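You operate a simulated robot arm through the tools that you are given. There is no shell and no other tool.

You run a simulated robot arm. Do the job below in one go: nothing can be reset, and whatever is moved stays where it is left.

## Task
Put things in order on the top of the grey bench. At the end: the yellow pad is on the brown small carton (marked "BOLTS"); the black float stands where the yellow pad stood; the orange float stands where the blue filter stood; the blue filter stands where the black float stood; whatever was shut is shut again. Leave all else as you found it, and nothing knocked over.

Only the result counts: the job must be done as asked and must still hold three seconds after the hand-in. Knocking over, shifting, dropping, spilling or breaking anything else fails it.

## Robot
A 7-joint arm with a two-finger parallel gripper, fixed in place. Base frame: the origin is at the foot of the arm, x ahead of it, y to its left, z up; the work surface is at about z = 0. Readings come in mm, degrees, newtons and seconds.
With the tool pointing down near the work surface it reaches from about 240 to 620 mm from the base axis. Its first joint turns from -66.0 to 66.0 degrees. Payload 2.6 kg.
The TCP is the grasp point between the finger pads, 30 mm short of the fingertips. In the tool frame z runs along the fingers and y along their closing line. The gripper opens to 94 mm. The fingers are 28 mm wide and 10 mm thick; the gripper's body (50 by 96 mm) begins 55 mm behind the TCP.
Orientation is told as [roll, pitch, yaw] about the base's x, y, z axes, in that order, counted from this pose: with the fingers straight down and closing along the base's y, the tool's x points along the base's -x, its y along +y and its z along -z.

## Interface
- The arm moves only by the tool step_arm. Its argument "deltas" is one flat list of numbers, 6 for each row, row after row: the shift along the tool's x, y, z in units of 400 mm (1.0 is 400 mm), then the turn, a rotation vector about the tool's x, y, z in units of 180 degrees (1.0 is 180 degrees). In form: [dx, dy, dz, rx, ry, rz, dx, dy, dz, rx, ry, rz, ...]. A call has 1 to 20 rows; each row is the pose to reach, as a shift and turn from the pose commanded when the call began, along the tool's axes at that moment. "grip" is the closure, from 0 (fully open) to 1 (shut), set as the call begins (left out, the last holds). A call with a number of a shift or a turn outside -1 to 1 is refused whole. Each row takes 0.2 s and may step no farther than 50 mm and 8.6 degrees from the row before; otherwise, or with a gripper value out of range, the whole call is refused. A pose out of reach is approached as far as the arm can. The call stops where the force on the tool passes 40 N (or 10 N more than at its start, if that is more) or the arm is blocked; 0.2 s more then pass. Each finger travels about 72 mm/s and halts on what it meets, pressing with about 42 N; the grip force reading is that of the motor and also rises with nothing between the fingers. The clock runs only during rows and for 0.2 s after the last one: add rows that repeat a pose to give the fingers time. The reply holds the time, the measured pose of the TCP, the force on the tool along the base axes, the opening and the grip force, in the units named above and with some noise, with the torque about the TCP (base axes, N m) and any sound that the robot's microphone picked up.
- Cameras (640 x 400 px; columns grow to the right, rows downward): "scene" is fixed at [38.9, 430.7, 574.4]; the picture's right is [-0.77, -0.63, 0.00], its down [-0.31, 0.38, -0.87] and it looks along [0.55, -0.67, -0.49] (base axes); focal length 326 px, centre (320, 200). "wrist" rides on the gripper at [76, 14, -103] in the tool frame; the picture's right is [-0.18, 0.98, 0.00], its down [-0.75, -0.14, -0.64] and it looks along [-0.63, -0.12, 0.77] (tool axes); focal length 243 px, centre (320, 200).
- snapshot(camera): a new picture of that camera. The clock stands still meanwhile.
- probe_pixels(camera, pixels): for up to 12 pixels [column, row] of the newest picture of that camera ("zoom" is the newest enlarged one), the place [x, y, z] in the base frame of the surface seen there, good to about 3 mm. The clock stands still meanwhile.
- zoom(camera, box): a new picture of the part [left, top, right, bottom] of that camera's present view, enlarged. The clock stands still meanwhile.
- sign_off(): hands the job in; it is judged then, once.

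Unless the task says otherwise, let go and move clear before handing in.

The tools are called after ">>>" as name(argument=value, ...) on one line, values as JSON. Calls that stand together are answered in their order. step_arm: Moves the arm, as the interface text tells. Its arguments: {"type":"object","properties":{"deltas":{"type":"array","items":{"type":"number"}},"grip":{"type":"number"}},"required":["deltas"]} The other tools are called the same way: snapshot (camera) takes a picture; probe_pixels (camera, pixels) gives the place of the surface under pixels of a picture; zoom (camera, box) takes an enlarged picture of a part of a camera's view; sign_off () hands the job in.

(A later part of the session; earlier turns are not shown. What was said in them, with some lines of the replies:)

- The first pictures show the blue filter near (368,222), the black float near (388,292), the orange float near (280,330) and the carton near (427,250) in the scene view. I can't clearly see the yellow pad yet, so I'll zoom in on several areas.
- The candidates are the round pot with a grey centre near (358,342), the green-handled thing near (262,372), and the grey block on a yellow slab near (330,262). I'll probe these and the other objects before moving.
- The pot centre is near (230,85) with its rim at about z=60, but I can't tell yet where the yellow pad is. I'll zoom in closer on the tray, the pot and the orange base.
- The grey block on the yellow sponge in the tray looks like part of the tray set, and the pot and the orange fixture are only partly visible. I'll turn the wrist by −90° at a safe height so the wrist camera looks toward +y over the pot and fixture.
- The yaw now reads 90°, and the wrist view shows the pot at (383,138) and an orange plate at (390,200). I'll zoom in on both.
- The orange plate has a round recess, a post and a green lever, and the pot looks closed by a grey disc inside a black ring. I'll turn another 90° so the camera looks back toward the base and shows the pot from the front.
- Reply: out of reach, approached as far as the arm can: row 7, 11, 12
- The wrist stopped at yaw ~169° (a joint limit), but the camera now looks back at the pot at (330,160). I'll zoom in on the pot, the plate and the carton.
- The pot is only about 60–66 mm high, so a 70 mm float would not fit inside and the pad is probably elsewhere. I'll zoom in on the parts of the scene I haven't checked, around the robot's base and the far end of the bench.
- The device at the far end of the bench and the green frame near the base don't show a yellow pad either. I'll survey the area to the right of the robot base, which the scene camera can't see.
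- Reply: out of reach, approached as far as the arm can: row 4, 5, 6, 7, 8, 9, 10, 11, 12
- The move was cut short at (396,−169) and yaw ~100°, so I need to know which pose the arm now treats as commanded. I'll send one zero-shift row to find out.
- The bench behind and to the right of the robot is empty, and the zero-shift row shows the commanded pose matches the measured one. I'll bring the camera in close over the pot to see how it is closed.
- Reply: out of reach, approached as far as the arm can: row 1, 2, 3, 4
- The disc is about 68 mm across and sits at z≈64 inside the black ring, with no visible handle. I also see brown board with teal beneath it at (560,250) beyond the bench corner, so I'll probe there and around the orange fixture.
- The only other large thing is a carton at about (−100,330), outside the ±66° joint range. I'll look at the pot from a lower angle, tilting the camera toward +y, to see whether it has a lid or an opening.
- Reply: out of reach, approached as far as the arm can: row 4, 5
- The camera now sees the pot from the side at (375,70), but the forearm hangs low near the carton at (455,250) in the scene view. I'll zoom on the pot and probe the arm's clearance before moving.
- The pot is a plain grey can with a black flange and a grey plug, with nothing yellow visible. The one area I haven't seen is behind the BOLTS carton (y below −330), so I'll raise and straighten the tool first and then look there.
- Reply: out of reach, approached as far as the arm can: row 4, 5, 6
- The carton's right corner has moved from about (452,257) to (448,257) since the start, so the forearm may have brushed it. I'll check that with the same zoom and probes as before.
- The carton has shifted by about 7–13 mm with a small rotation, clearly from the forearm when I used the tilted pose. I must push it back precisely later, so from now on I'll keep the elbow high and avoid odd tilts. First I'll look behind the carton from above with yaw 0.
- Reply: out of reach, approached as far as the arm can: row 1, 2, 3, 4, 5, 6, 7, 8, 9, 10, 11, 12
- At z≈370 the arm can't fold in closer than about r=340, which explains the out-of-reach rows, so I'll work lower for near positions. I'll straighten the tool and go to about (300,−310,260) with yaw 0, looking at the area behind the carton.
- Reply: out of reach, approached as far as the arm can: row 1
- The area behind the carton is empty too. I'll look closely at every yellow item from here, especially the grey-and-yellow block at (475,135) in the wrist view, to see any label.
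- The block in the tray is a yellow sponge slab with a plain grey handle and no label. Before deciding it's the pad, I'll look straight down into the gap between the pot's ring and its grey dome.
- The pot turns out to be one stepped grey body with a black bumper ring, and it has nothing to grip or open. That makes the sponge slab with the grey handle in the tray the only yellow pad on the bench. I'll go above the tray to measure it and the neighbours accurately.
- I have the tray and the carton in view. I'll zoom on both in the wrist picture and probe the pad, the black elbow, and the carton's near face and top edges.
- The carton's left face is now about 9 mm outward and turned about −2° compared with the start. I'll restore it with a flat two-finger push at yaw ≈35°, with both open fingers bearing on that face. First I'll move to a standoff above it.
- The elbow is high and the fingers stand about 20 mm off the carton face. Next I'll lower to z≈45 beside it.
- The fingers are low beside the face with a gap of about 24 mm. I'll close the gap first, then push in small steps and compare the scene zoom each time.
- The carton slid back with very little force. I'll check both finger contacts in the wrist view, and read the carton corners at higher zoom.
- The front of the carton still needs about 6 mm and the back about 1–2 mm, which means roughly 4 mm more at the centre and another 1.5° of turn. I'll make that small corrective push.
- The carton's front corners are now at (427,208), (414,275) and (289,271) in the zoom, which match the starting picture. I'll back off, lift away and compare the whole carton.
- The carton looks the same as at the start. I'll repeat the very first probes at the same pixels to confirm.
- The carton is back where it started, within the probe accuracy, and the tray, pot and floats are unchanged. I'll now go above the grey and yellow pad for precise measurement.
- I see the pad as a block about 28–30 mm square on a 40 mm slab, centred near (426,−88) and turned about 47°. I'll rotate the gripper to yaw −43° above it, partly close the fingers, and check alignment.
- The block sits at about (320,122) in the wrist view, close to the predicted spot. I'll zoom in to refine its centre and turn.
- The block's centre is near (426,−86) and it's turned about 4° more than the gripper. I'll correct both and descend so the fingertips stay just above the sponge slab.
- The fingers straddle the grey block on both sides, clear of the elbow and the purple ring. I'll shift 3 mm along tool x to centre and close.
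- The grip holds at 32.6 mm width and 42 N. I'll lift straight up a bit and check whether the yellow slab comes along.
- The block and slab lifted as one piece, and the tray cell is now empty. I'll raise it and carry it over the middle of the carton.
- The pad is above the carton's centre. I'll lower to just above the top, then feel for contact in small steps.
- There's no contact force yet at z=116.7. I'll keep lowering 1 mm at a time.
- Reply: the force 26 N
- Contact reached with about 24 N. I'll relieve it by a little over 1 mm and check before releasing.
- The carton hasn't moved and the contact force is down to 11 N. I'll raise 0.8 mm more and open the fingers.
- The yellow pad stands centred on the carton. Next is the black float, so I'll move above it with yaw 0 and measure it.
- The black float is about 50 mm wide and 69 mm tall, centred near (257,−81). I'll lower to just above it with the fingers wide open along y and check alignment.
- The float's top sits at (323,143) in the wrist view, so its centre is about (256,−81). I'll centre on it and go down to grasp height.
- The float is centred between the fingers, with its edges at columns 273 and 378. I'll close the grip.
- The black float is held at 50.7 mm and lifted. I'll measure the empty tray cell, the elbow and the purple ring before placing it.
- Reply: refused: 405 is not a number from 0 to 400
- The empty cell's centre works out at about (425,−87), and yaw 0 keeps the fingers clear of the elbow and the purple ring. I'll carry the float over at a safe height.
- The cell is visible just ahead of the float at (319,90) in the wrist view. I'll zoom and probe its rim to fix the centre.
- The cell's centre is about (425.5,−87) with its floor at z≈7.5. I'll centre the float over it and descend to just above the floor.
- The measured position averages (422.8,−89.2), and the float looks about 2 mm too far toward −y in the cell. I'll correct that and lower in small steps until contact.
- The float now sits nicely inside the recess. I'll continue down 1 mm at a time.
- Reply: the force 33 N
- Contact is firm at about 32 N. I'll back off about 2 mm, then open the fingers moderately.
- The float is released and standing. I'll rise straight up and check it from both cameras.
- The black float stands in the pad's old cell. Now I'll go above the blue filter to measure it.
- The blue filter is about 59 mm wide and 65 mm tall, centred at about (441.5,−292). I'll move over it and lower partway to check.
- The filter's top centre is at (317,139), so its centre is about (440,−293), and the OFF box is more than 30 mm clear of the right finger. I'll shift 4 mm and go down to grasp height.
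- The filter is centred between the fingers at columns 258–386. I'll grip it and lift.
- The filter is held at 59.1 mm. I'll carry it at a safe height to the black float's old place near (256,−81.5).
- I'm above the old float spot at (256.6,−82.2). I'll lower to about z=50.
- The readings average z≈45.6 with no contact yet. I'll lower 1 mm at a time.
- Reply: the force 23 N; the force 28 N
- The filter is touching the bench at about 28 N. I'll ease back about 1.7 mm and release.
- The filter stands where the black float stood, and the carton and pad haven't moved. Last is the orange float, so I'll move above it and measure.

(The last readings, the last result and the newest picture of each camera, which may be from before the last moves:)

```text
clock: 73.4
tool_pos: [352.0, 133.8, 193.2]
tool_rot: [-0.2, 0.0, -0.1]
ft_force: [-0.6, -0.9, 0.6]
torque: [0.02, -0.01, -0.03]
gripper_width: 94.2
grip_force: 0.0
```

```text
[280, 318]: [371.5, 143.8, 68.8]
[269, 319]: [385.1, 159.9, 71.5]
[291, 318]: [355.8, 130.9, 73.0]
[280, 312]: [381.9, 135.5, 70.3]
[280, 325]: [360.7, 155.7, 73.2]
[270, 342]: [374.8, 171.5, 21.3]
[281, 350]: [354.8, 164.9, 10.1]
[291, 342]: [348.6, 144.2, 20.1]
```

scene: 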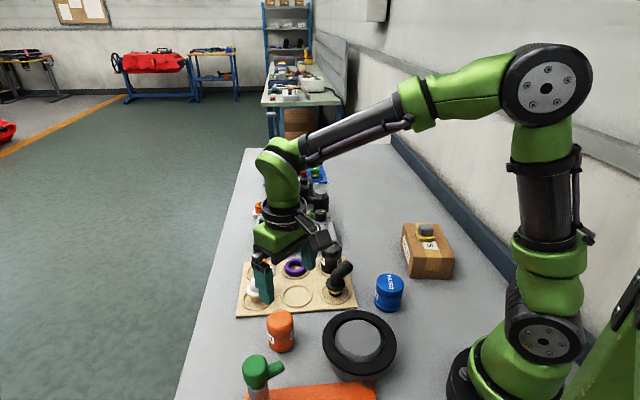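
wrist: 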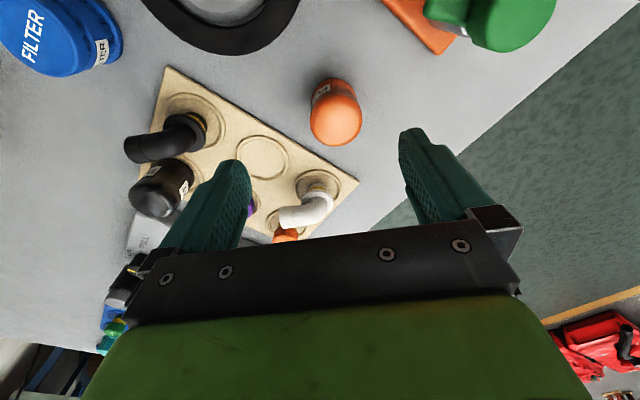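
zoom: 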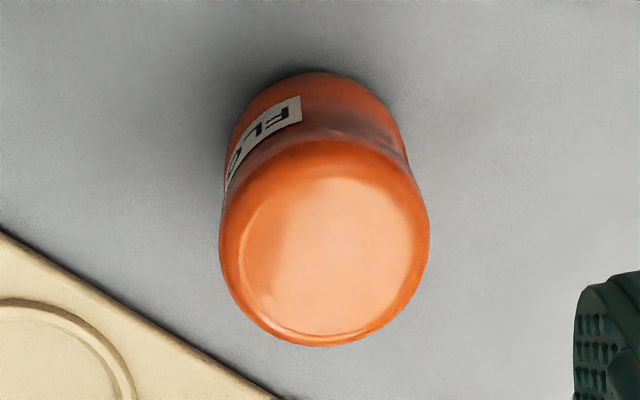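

The orange float is about 51 mm wide, centred near (369,145), with the tray edge about 19 mm clear of the left finger. I'll lower over it.

>>> step_arm(deltas=[-0.0143, 0.0097, 0.07, 0, 0, 0, -0.0287, 0.0193, 0.14, 0, 0, 0, -0.043, 0.029, 0.21, 0, 0, 0])

>>> step_arm(deltas=[0, 0, 0, 0, 0, 0])

>>> snapshot(camera="wrist")

>>> zoom(camera="scene", box=[220, 250, 380, 370])

```text
clock: 74.2
tool_pos: [368.2, 142.1, 109.8]
tool_rot: [-0.1, -0.2, 0.1]
ft_force: [0.7, 1.0, -0.5]
torque: [-0.01, 0.01, 0.0]
gripper_width: 94.2
grip_force: 0.0
```

```text
clock: 74.6
tool_pos: [367.1, 141.4, 109.2]
tool_rot: [-0.2, 0.0, 0.0]
ft_force: [0.5, -0.5, 0.4]
torque: [0.01, 0.0, 0.01]
gripper_width: 93.9
grip_force: 0.1
```

```text
taken
```

wrist: 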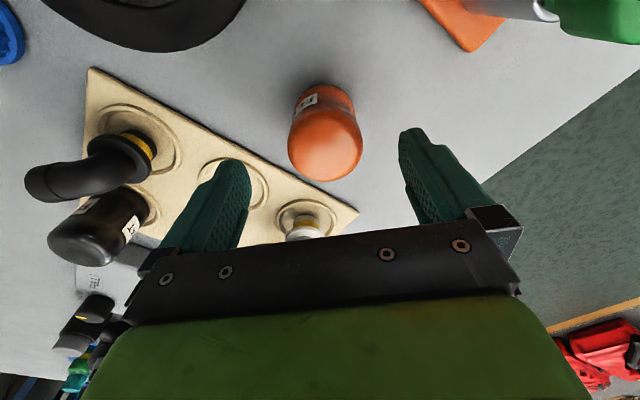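

```text
3.33 times, centred on (300, 310) of scene
```

zoom: 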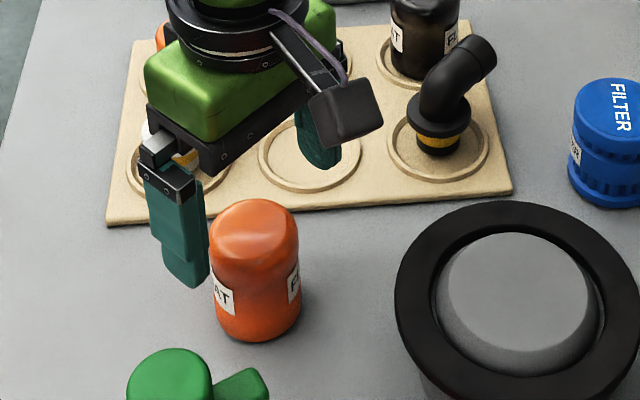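

The float's top is at (325,146), about 3 mm to +y of the gripper centre. I'll correct that and descend to grasp height.

>>> step_arm(deltas=[0, 0.0083, 0.02, 0, 0, 0, 0, 0.0083, 0.07, 0, 0, 0, 0, 0.0083, 0.12, 0, 0, 0, 0, 0.0083, 0.165, 0, 0, 0])

>>> step_arm(deltas=[0, 0, 0, 0, 0, 0])

>>> snapshot(camera="wrist")

>>> zoom(camera="scene", box=[220, 250, 380, 370])

```text
clock: 75.6
tool_pos: [367.5, 145.5, 41.6]
tool_rot: [-0.2, 0.0, -0.1]
ft_force: [-0.5, -0.8, 0.6]
torque: [0.01, -0.01, 0.02]
gripper_width: 93.7
grip_force: 0.0
```

```text
clock: 76.0
tool_pos: [368.4, 146.7, 42.1]
tool_rot: [-0.2, 0.0, 0.0]
ft_force: [0.8, -0.3, 0.8]
torque: [0.01, -0.02, 0.04]
gripper_width: 94.2
grip_force: 0.0
```

```text
taken
```

wrist: 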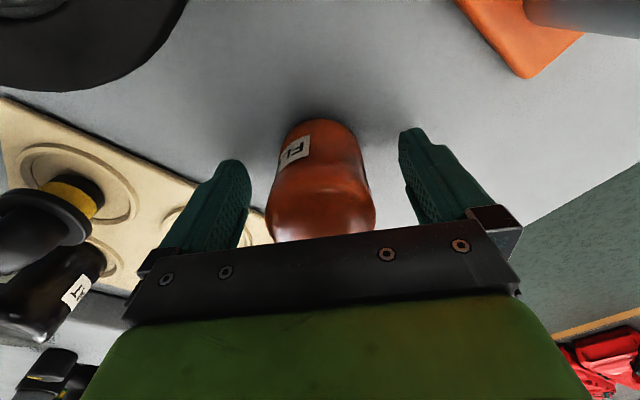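

```text
3.33 times, centred on (300, 310) of scene
```

zoom: 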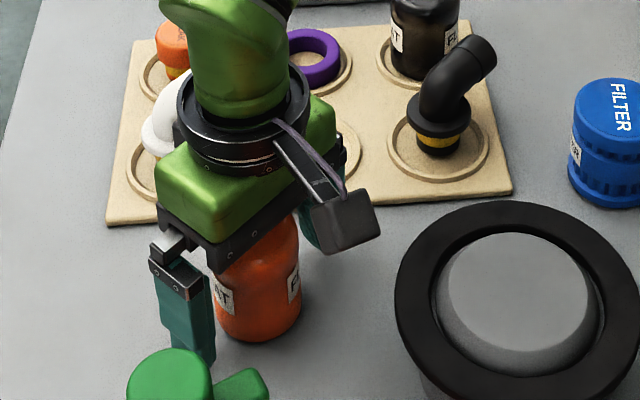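

The orange float is centred between the fingers at columns 265–376. I'll grip it and lift.

>>> step_arm(deltas=[0, 0, 0, 0, 0, 0, 0, 0, 0, 0, 0, 0, 0, 0, 0, 0, 0, 0, 0, 0, 0, 0, 0, 0], grip=1)

>>> step_arm(deltas=[0, 0, -0.05, 0, 0, 0, 0, 0, -0.12, 0, 0, 0, 0, 0, -0.2, 0, 0, 0, 0, 0, -0.3, 0, 0, 0, 0, 0, -0.36, 0, 0, 0])

>>> snapshot(camera="scene")

>>> snapshot(camera="wrist")

```text
clock: 77.0
tool_pos: [368.6, 145.2, 41.0]
tool_rot: [-0.2, 0.1, -0.1]
ft_force: [-0.5, 0.9, 0.1]
torque: [-0.01, 0.03, 0.02]
gripper_width: 51.3
grip_force: 41.9
```

```text
clock: 78.2
tool_pos: [369.8, 147.4, 184.2]
tool_rot: [-0.1, 0.0, -0.1]
ft_force: [0.2, -0.1, -0.3]
torque: [0.01, 0.02, 0.01]
gripper_width: 51.1
grip_force: 42.0
```

```text
taken
```

scene: 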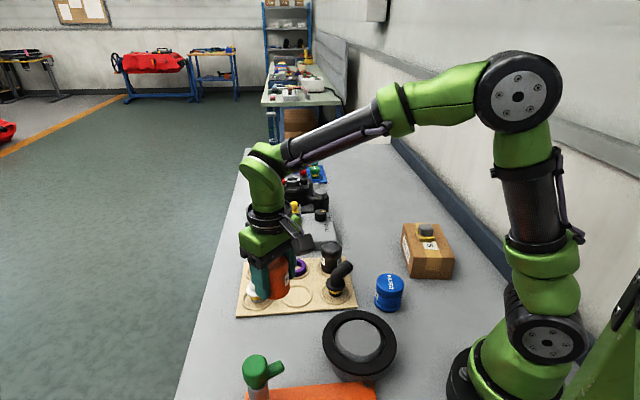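

```text
taken
```

wrist: 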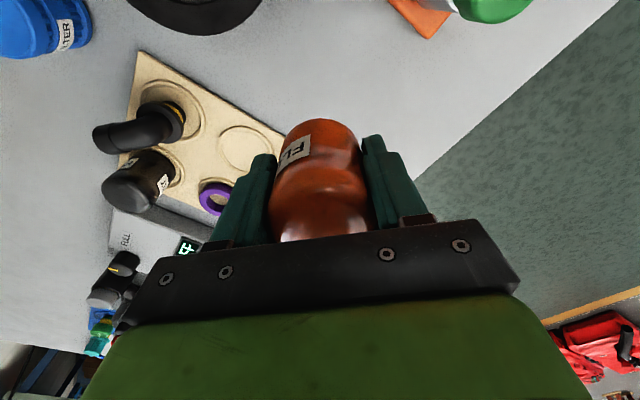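

The orange float is held at 51.3 mm. I'll carry it at height to the filter's old place near (440.5,−292.8), in two halves.

>>> step_arm(deltas=[-0.0177, -0.11, 0, 0, 0, 0, -0.0354, -0.22, 0, 0, 0, 0, -0.053, -0.33, 0, 0, 0, 0, -0.0707, -0.44, 0, 0, 0, 0, -0.0884, -0.55, 0, 0, 0, 0])

>>> step_arm(deltas=[-0.0177, -0.11, 0, 0, 0, 0, -0.0354, -0.22, 0, 0, 0, 0, -0.053, -0.33, 0, 0, 0, 0, -0.0707, -0.44, 0, 0, 0, 0, -0.0884, -0.55, 0, 0, 0, 0])

>>> step_arm(deltas=[0, 0, 0, 0, 0, 0])

>>> step_arm(deltas=[0, 0, 0, 0, 0, 0])

>>> snapshot(camera="scene")

```text
clock: 79.4
tool_pos: [406.8, -74.8, 184.6]
tool_rot: [-0.2, 0.0, 0.0]
ft_force: [0.0, 0.2, -0.5]
torque: [-0.02, 0.0, -0.01]
gripper_width: 50.9
grip_force: 42.1
```

```text
clock: 80.6
tool_pos: [441.1, -293.9, 188.2]
tool_rot: [-0.2, 0.0, 0.0]
ft_force: [-1.5, 0.1, 0.1]
torque: [-0.01, 0.01, -0.03]
gripper_width: 51.2
grip_force: 42.0
```

```text
clock: 81.0
tool_pos: [441.7, -293.5, 188.0]
tool_rot: [-0.3, 0.0, -0.1]
ft_force: [-0.1, 0.5, -0.7]
torque: [0.01, -0.02, -0.02]
gripper_width: 51.1
grip_force: 41.8
```

```text
clock: 81.4
tool_pos: [441.6, -294.1, 187.8]
tool_rot: [-0.3, -0.1, 0.0]
ft_force: [0.0, -0.2, -1.0]
torque: [-0.02, 0.0, -0.02]
gripper_width: 51.6
grip_force: 42.1
```

```text
taken
```

scene: 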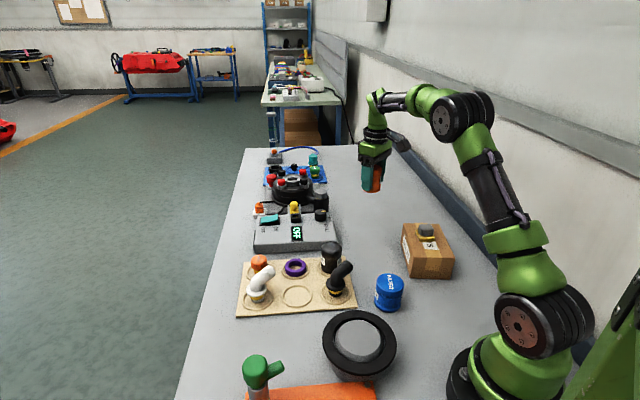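

I'm over the target at (441.5,−293.8). I'll lower to about z=52.

>>> step_arm(deltas=[0.001, 0.003, 0.085, 0, 0, 0, 0.001, 0.003, 0.17, 0, 0, 0, 0.001, 0.003, 0.255, 0, 0, 0, 0.001, 0.003, 0.335, 0, 0, 0])

>>> step_arm(deltas=[0, 0, 0, 0, 0, 0])

>>> step_arm(deltas=[0, 0, 0, 0, 0, 0])

>>> zoom(camera="scene", box=[320, 170, 440, 260])

```text
clock: 82.4
tool_pos: [440.1, -294.5, 53.7]
tool_rot: [-0.1, -0.1, -0.1]
ft_force: [-0.4, 0.1, -0.4]
torque: [-0.03, 0.01, -0.02]
gripper_width: 51.1
grip_force: 42.0
```

```text
clock: 82.8
tool_pos: [442.0, -295.2, 53.9]
tool_rot: [-0.3, 0.0, 0.0]
ft_force: [-0.7, -0.2, 0.5]
torque: [0.0, -0.01, -0.02]
gripper_width: 50.9
grip_force: 41.8
```

```text
clock: 83.2
tool_pos: [441.6, -294.0, 55.3]
tool_rot: [-0.2, 0.0, 0.0]
ft_force: [-0.1, 0.0, -0.8]
torque: [-0.01, -0.02, 0.01]
gripper_width: 51.4
grip_force: 42.0
```

```text
4.44 times, centred on (380, 215) of scene
```

zoom: 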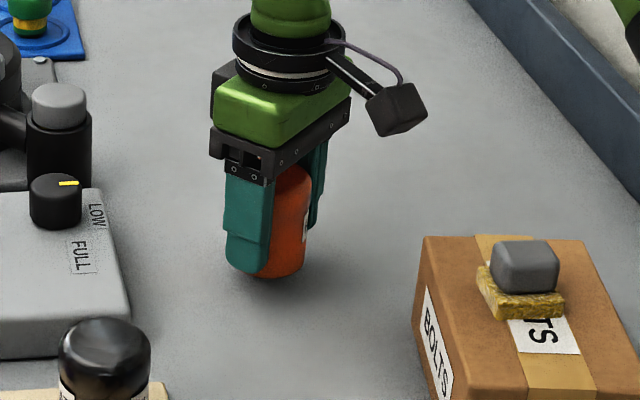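

Position is good at (441.2,−294.6). I'll lower toward contact.

>>> step_arm(deltas=[0, 0.002, 0.008, 0, 0, 0, 0, 0.002, 0.016, 0, 0, 0, 0, 0.002, 0.023, 0, 0, 0])

>>> step_arm(deltas=[0, 0, 0.0025, 0, 0, 0, 0, 0, 0.0025, 0, 0, 0])

>>> step_arm(deltas=[0, 0, 0.0025, 0, 0, 0, 0, 0, 0.0025, 0, 0, 0])

>>> step_arm(deltas=[0, 0, 0.0025, 0, 0, 0, 0, 0, 0.0025, 0, 0, 0])

```text
clock: 84.0
tool_pos: [441.2, -293.2, 43.8]
tool_rot: [-0.1, 0.0, -0.1]
ft_force: [-0.3, -0.1, -0.4]
torque: [0.03, 0.01, 0.0]
gripper_width: 51.1
grip_force: 41.8
```

```text
clock: 84.6
tool_pos: [440.6, -292.9, 42.3]
tool_rot: [-0.3, 0.1, 0.1]
ft_force: [-0.4, -1.0, -0.2]
torque: [0.0, -0.02, 0.0]
gripper_width: 51.1
grip_force: 42.5
```

```text
clock: 85.2
tool_pos: [440.7, -293.1, 41.0]
tool_rot: [-0.3, 0.0, 0.0]
ft_force: [0.1, -0.4, 1.1]
torque: [0.05, 0.0, 0.02]
gripper_width: 51.1
grip_force: 42.0
```

```text
clock: 85.8
tool_pos: [440.6, -294.0, 41.2]
tool_rot: [-0.1, 0.0, 0.0]
ft_force: [-1.3, 2.0, 9.6]
torque: [0.23, 0.13, -0.02]
gripper_width: 51.2
grip_force: 41.8
```

The float is touching the bench with about 10 N. I'll ease up 0.8 mm and release.

>>> step_arm(deltas=[0, 0, -0.002, 0, 0, 0])

>>> step_arm(deltas=[0, 0, 0, 0, 0, 0, 0, 0, 0, 0, 0, 0, 0, 0, 0, 0, 0, 0], grip=0.1)

>>> step_arm(deltas=[0, 0, -0.05, 0, 0, 0, 0, 0, -0.12, 0, 0, 0, 0, 0, -0.2, 0, 0, 0, 0, 0, -0.3, 0, 0, 0, 0, 0, -0.4, 0, 0, 0])

>>> snapshot(camera="scene")

>>> zoom(camera="scene", box=[340, 190, 500, 320])

>>> snapshot(camera="wrist")

```text
clock: 86.2
tool_pos: [440.1, -294.2, 40.2]
tool_rot: [-0.3, 0.0, 0.0]
ft_force: [1.0, 0.6, 5.3]
torque: [0.09, -0.04, -0.03]
gripper_width: 51.3
grip_force: 42.0
```

```text
clock: 87.0
tool_pos: [440.4, -294.5, 42.6]
tool_rot: [-0.2, 0.0, 0.0]
ft_force: [-0.5, 0.2, -0.4]
torque: [0.0, 0.0, 0.01]
gripper_width: 84.3
grip_force: 0.1
```

```text
clock: 88.2
tool_pos: [437.0, -291.2, 203.2]
tool_rot: [-0.2, 0.0, 0.0]
ft_force: [0.3, -0.1, -0.6]
torque: [0.02, -0.01, -0.03]
gripper_width: 84.6
grip_force: 0.0
```

```text
taken
```

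scene: 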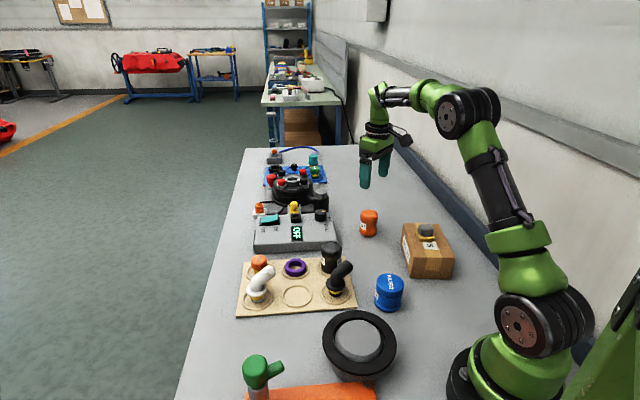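

```text
3.08 times, centred on (420, 255) of scene
```

zoom: 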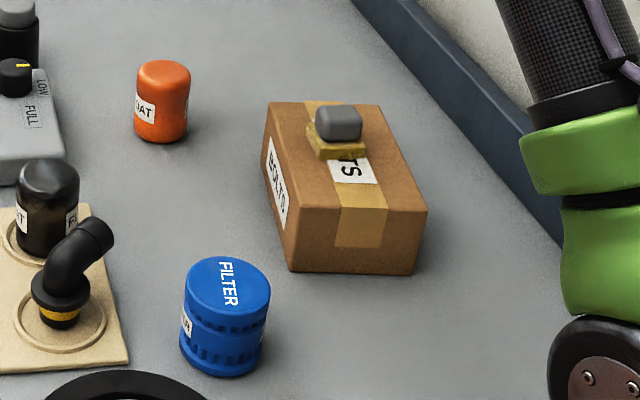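

```text
taken
```

wrist: 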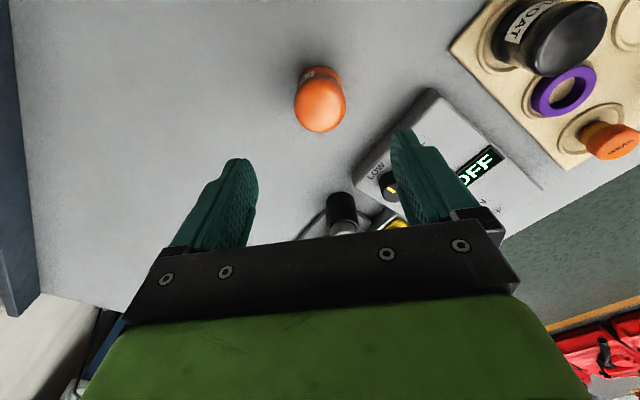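

All four items are in place: the orange float in the filter's old spot, the filter in the black float's spot, the black float in the cell and the pad on the carton. I'll return to the starting pose to compare the wrist picture with the first one, and re-probe the carton.

>>> probe_pixels(camera="scene", pixels=[[403, 225], [412, 257], [452, 257], [420, 277], [369, 215], [388, 284], [330, 250], [425, 230]])

>>> step_arm(deltas=[0.0252, 0.0991, -0.0633, 0, 0, 0, 0.0503, 0.1982, -0.1265, 0, 0, 0, 0.0755, 0.2973, -0.1898, 0, 0, 0, 0.1006, 0.3964, -0.253, 0, 0, 0, 0.1132, 0.4955, -0.3163, 0, 0, 0, 0.1258, 0.5945, -0.3795, 0, 0, 0], grip=0)

>>> step_arm(deltas=[0, 0, 0, 0, 0, 0])

>>> snapshot(camera="wrist")

>>> snapshot(camera="scene")

```text
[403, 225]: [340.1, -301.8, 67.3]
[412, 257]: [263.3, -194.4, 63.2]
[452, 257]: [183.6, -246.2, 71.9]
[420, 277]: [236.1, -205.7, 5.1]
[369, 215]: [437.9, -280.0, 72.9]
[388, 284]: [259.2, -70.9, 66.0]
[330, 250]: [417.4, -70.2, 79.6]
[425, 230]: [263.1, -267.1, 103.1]
```

```text
clock: 89.6
tool_pos: [389.4, -52.1, 349.2]
tool_rot: [-0.2, -0.1, 0.0]
ft_force: [0.3, 0.1, -0.2]
torque: [0.0, 0.01, 0.01]
gripper_width: 93.8
grip_force: 0.1
```

```text
clock: 90.0
tool_pos: [389.5, -52.9, 350.4]
tool_rot: [-0.2, 0.0, 0.0]
ft_force: [0.4, 0.3, -0.1]
torque: [0.0, 0.0, 0.01]
gripper_width: 94.0
grip_force: 0.0
```

```text
taken
```

wrist: 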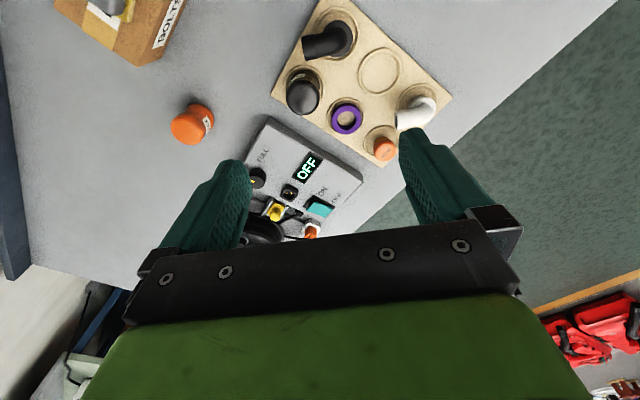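

```text
taken
```

scene: 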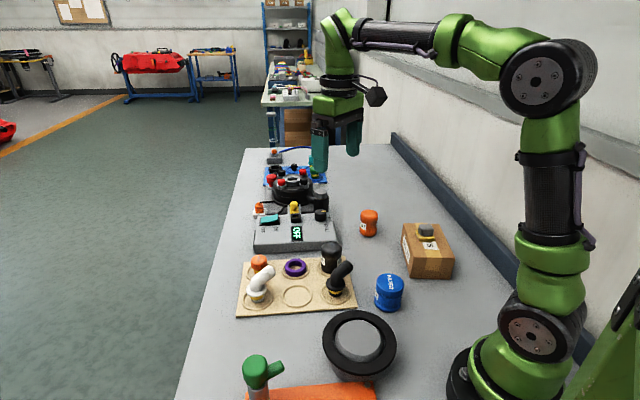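

The carton corner is at (137,66) in this wrist view, against (137,68) at the start, and its probes match the first ones within accuracy. The items stand as asked, nothing else has moved, the panel still reads OFF, and I never opened anything. The arm is clear and the gripper is empty, so I'm handing in.

>>> sign_off()

```text
The job is handed in.
```

I moved all four things to where you asked and handed the job in. Two points could still count against it: I bumped the carton and pushed it back, and I had to decide which object was the yellow pad.

- **Yellow pad:** it stands in the middle of the top of the BOLTS carton.
- **Black float:** it stands in the tray recess where the yellow pad stood.
- **Blue filter:** it stands where the black float stood, within a few millimetres.
- **Orange float:** it stands where the blue filter stood, within a few millimetres.

**Carton bump:** while I was looking for the pad, the arm's forearm brushed the carton. It shifted it by about 10 mm and turned it about 2°. I pushed it back before putting the pad on it. My final checks put it at its starting place to within about 4 mm, close to the limit of the measurements. Nothing else was bumped or knocked over.

**Which object is the pad:** nothing on the bench is labelled "PAD". I took the yellow sponge slab with the grey handle, in the tray, to be the pad. It was the only thing in reach that fitted. The round pot with the grey centre had nothing to grip or open, and is too low to hold a float.

**Shut things:** I opened nothing, so there was nothing to shut again. The control box still reads OFF.
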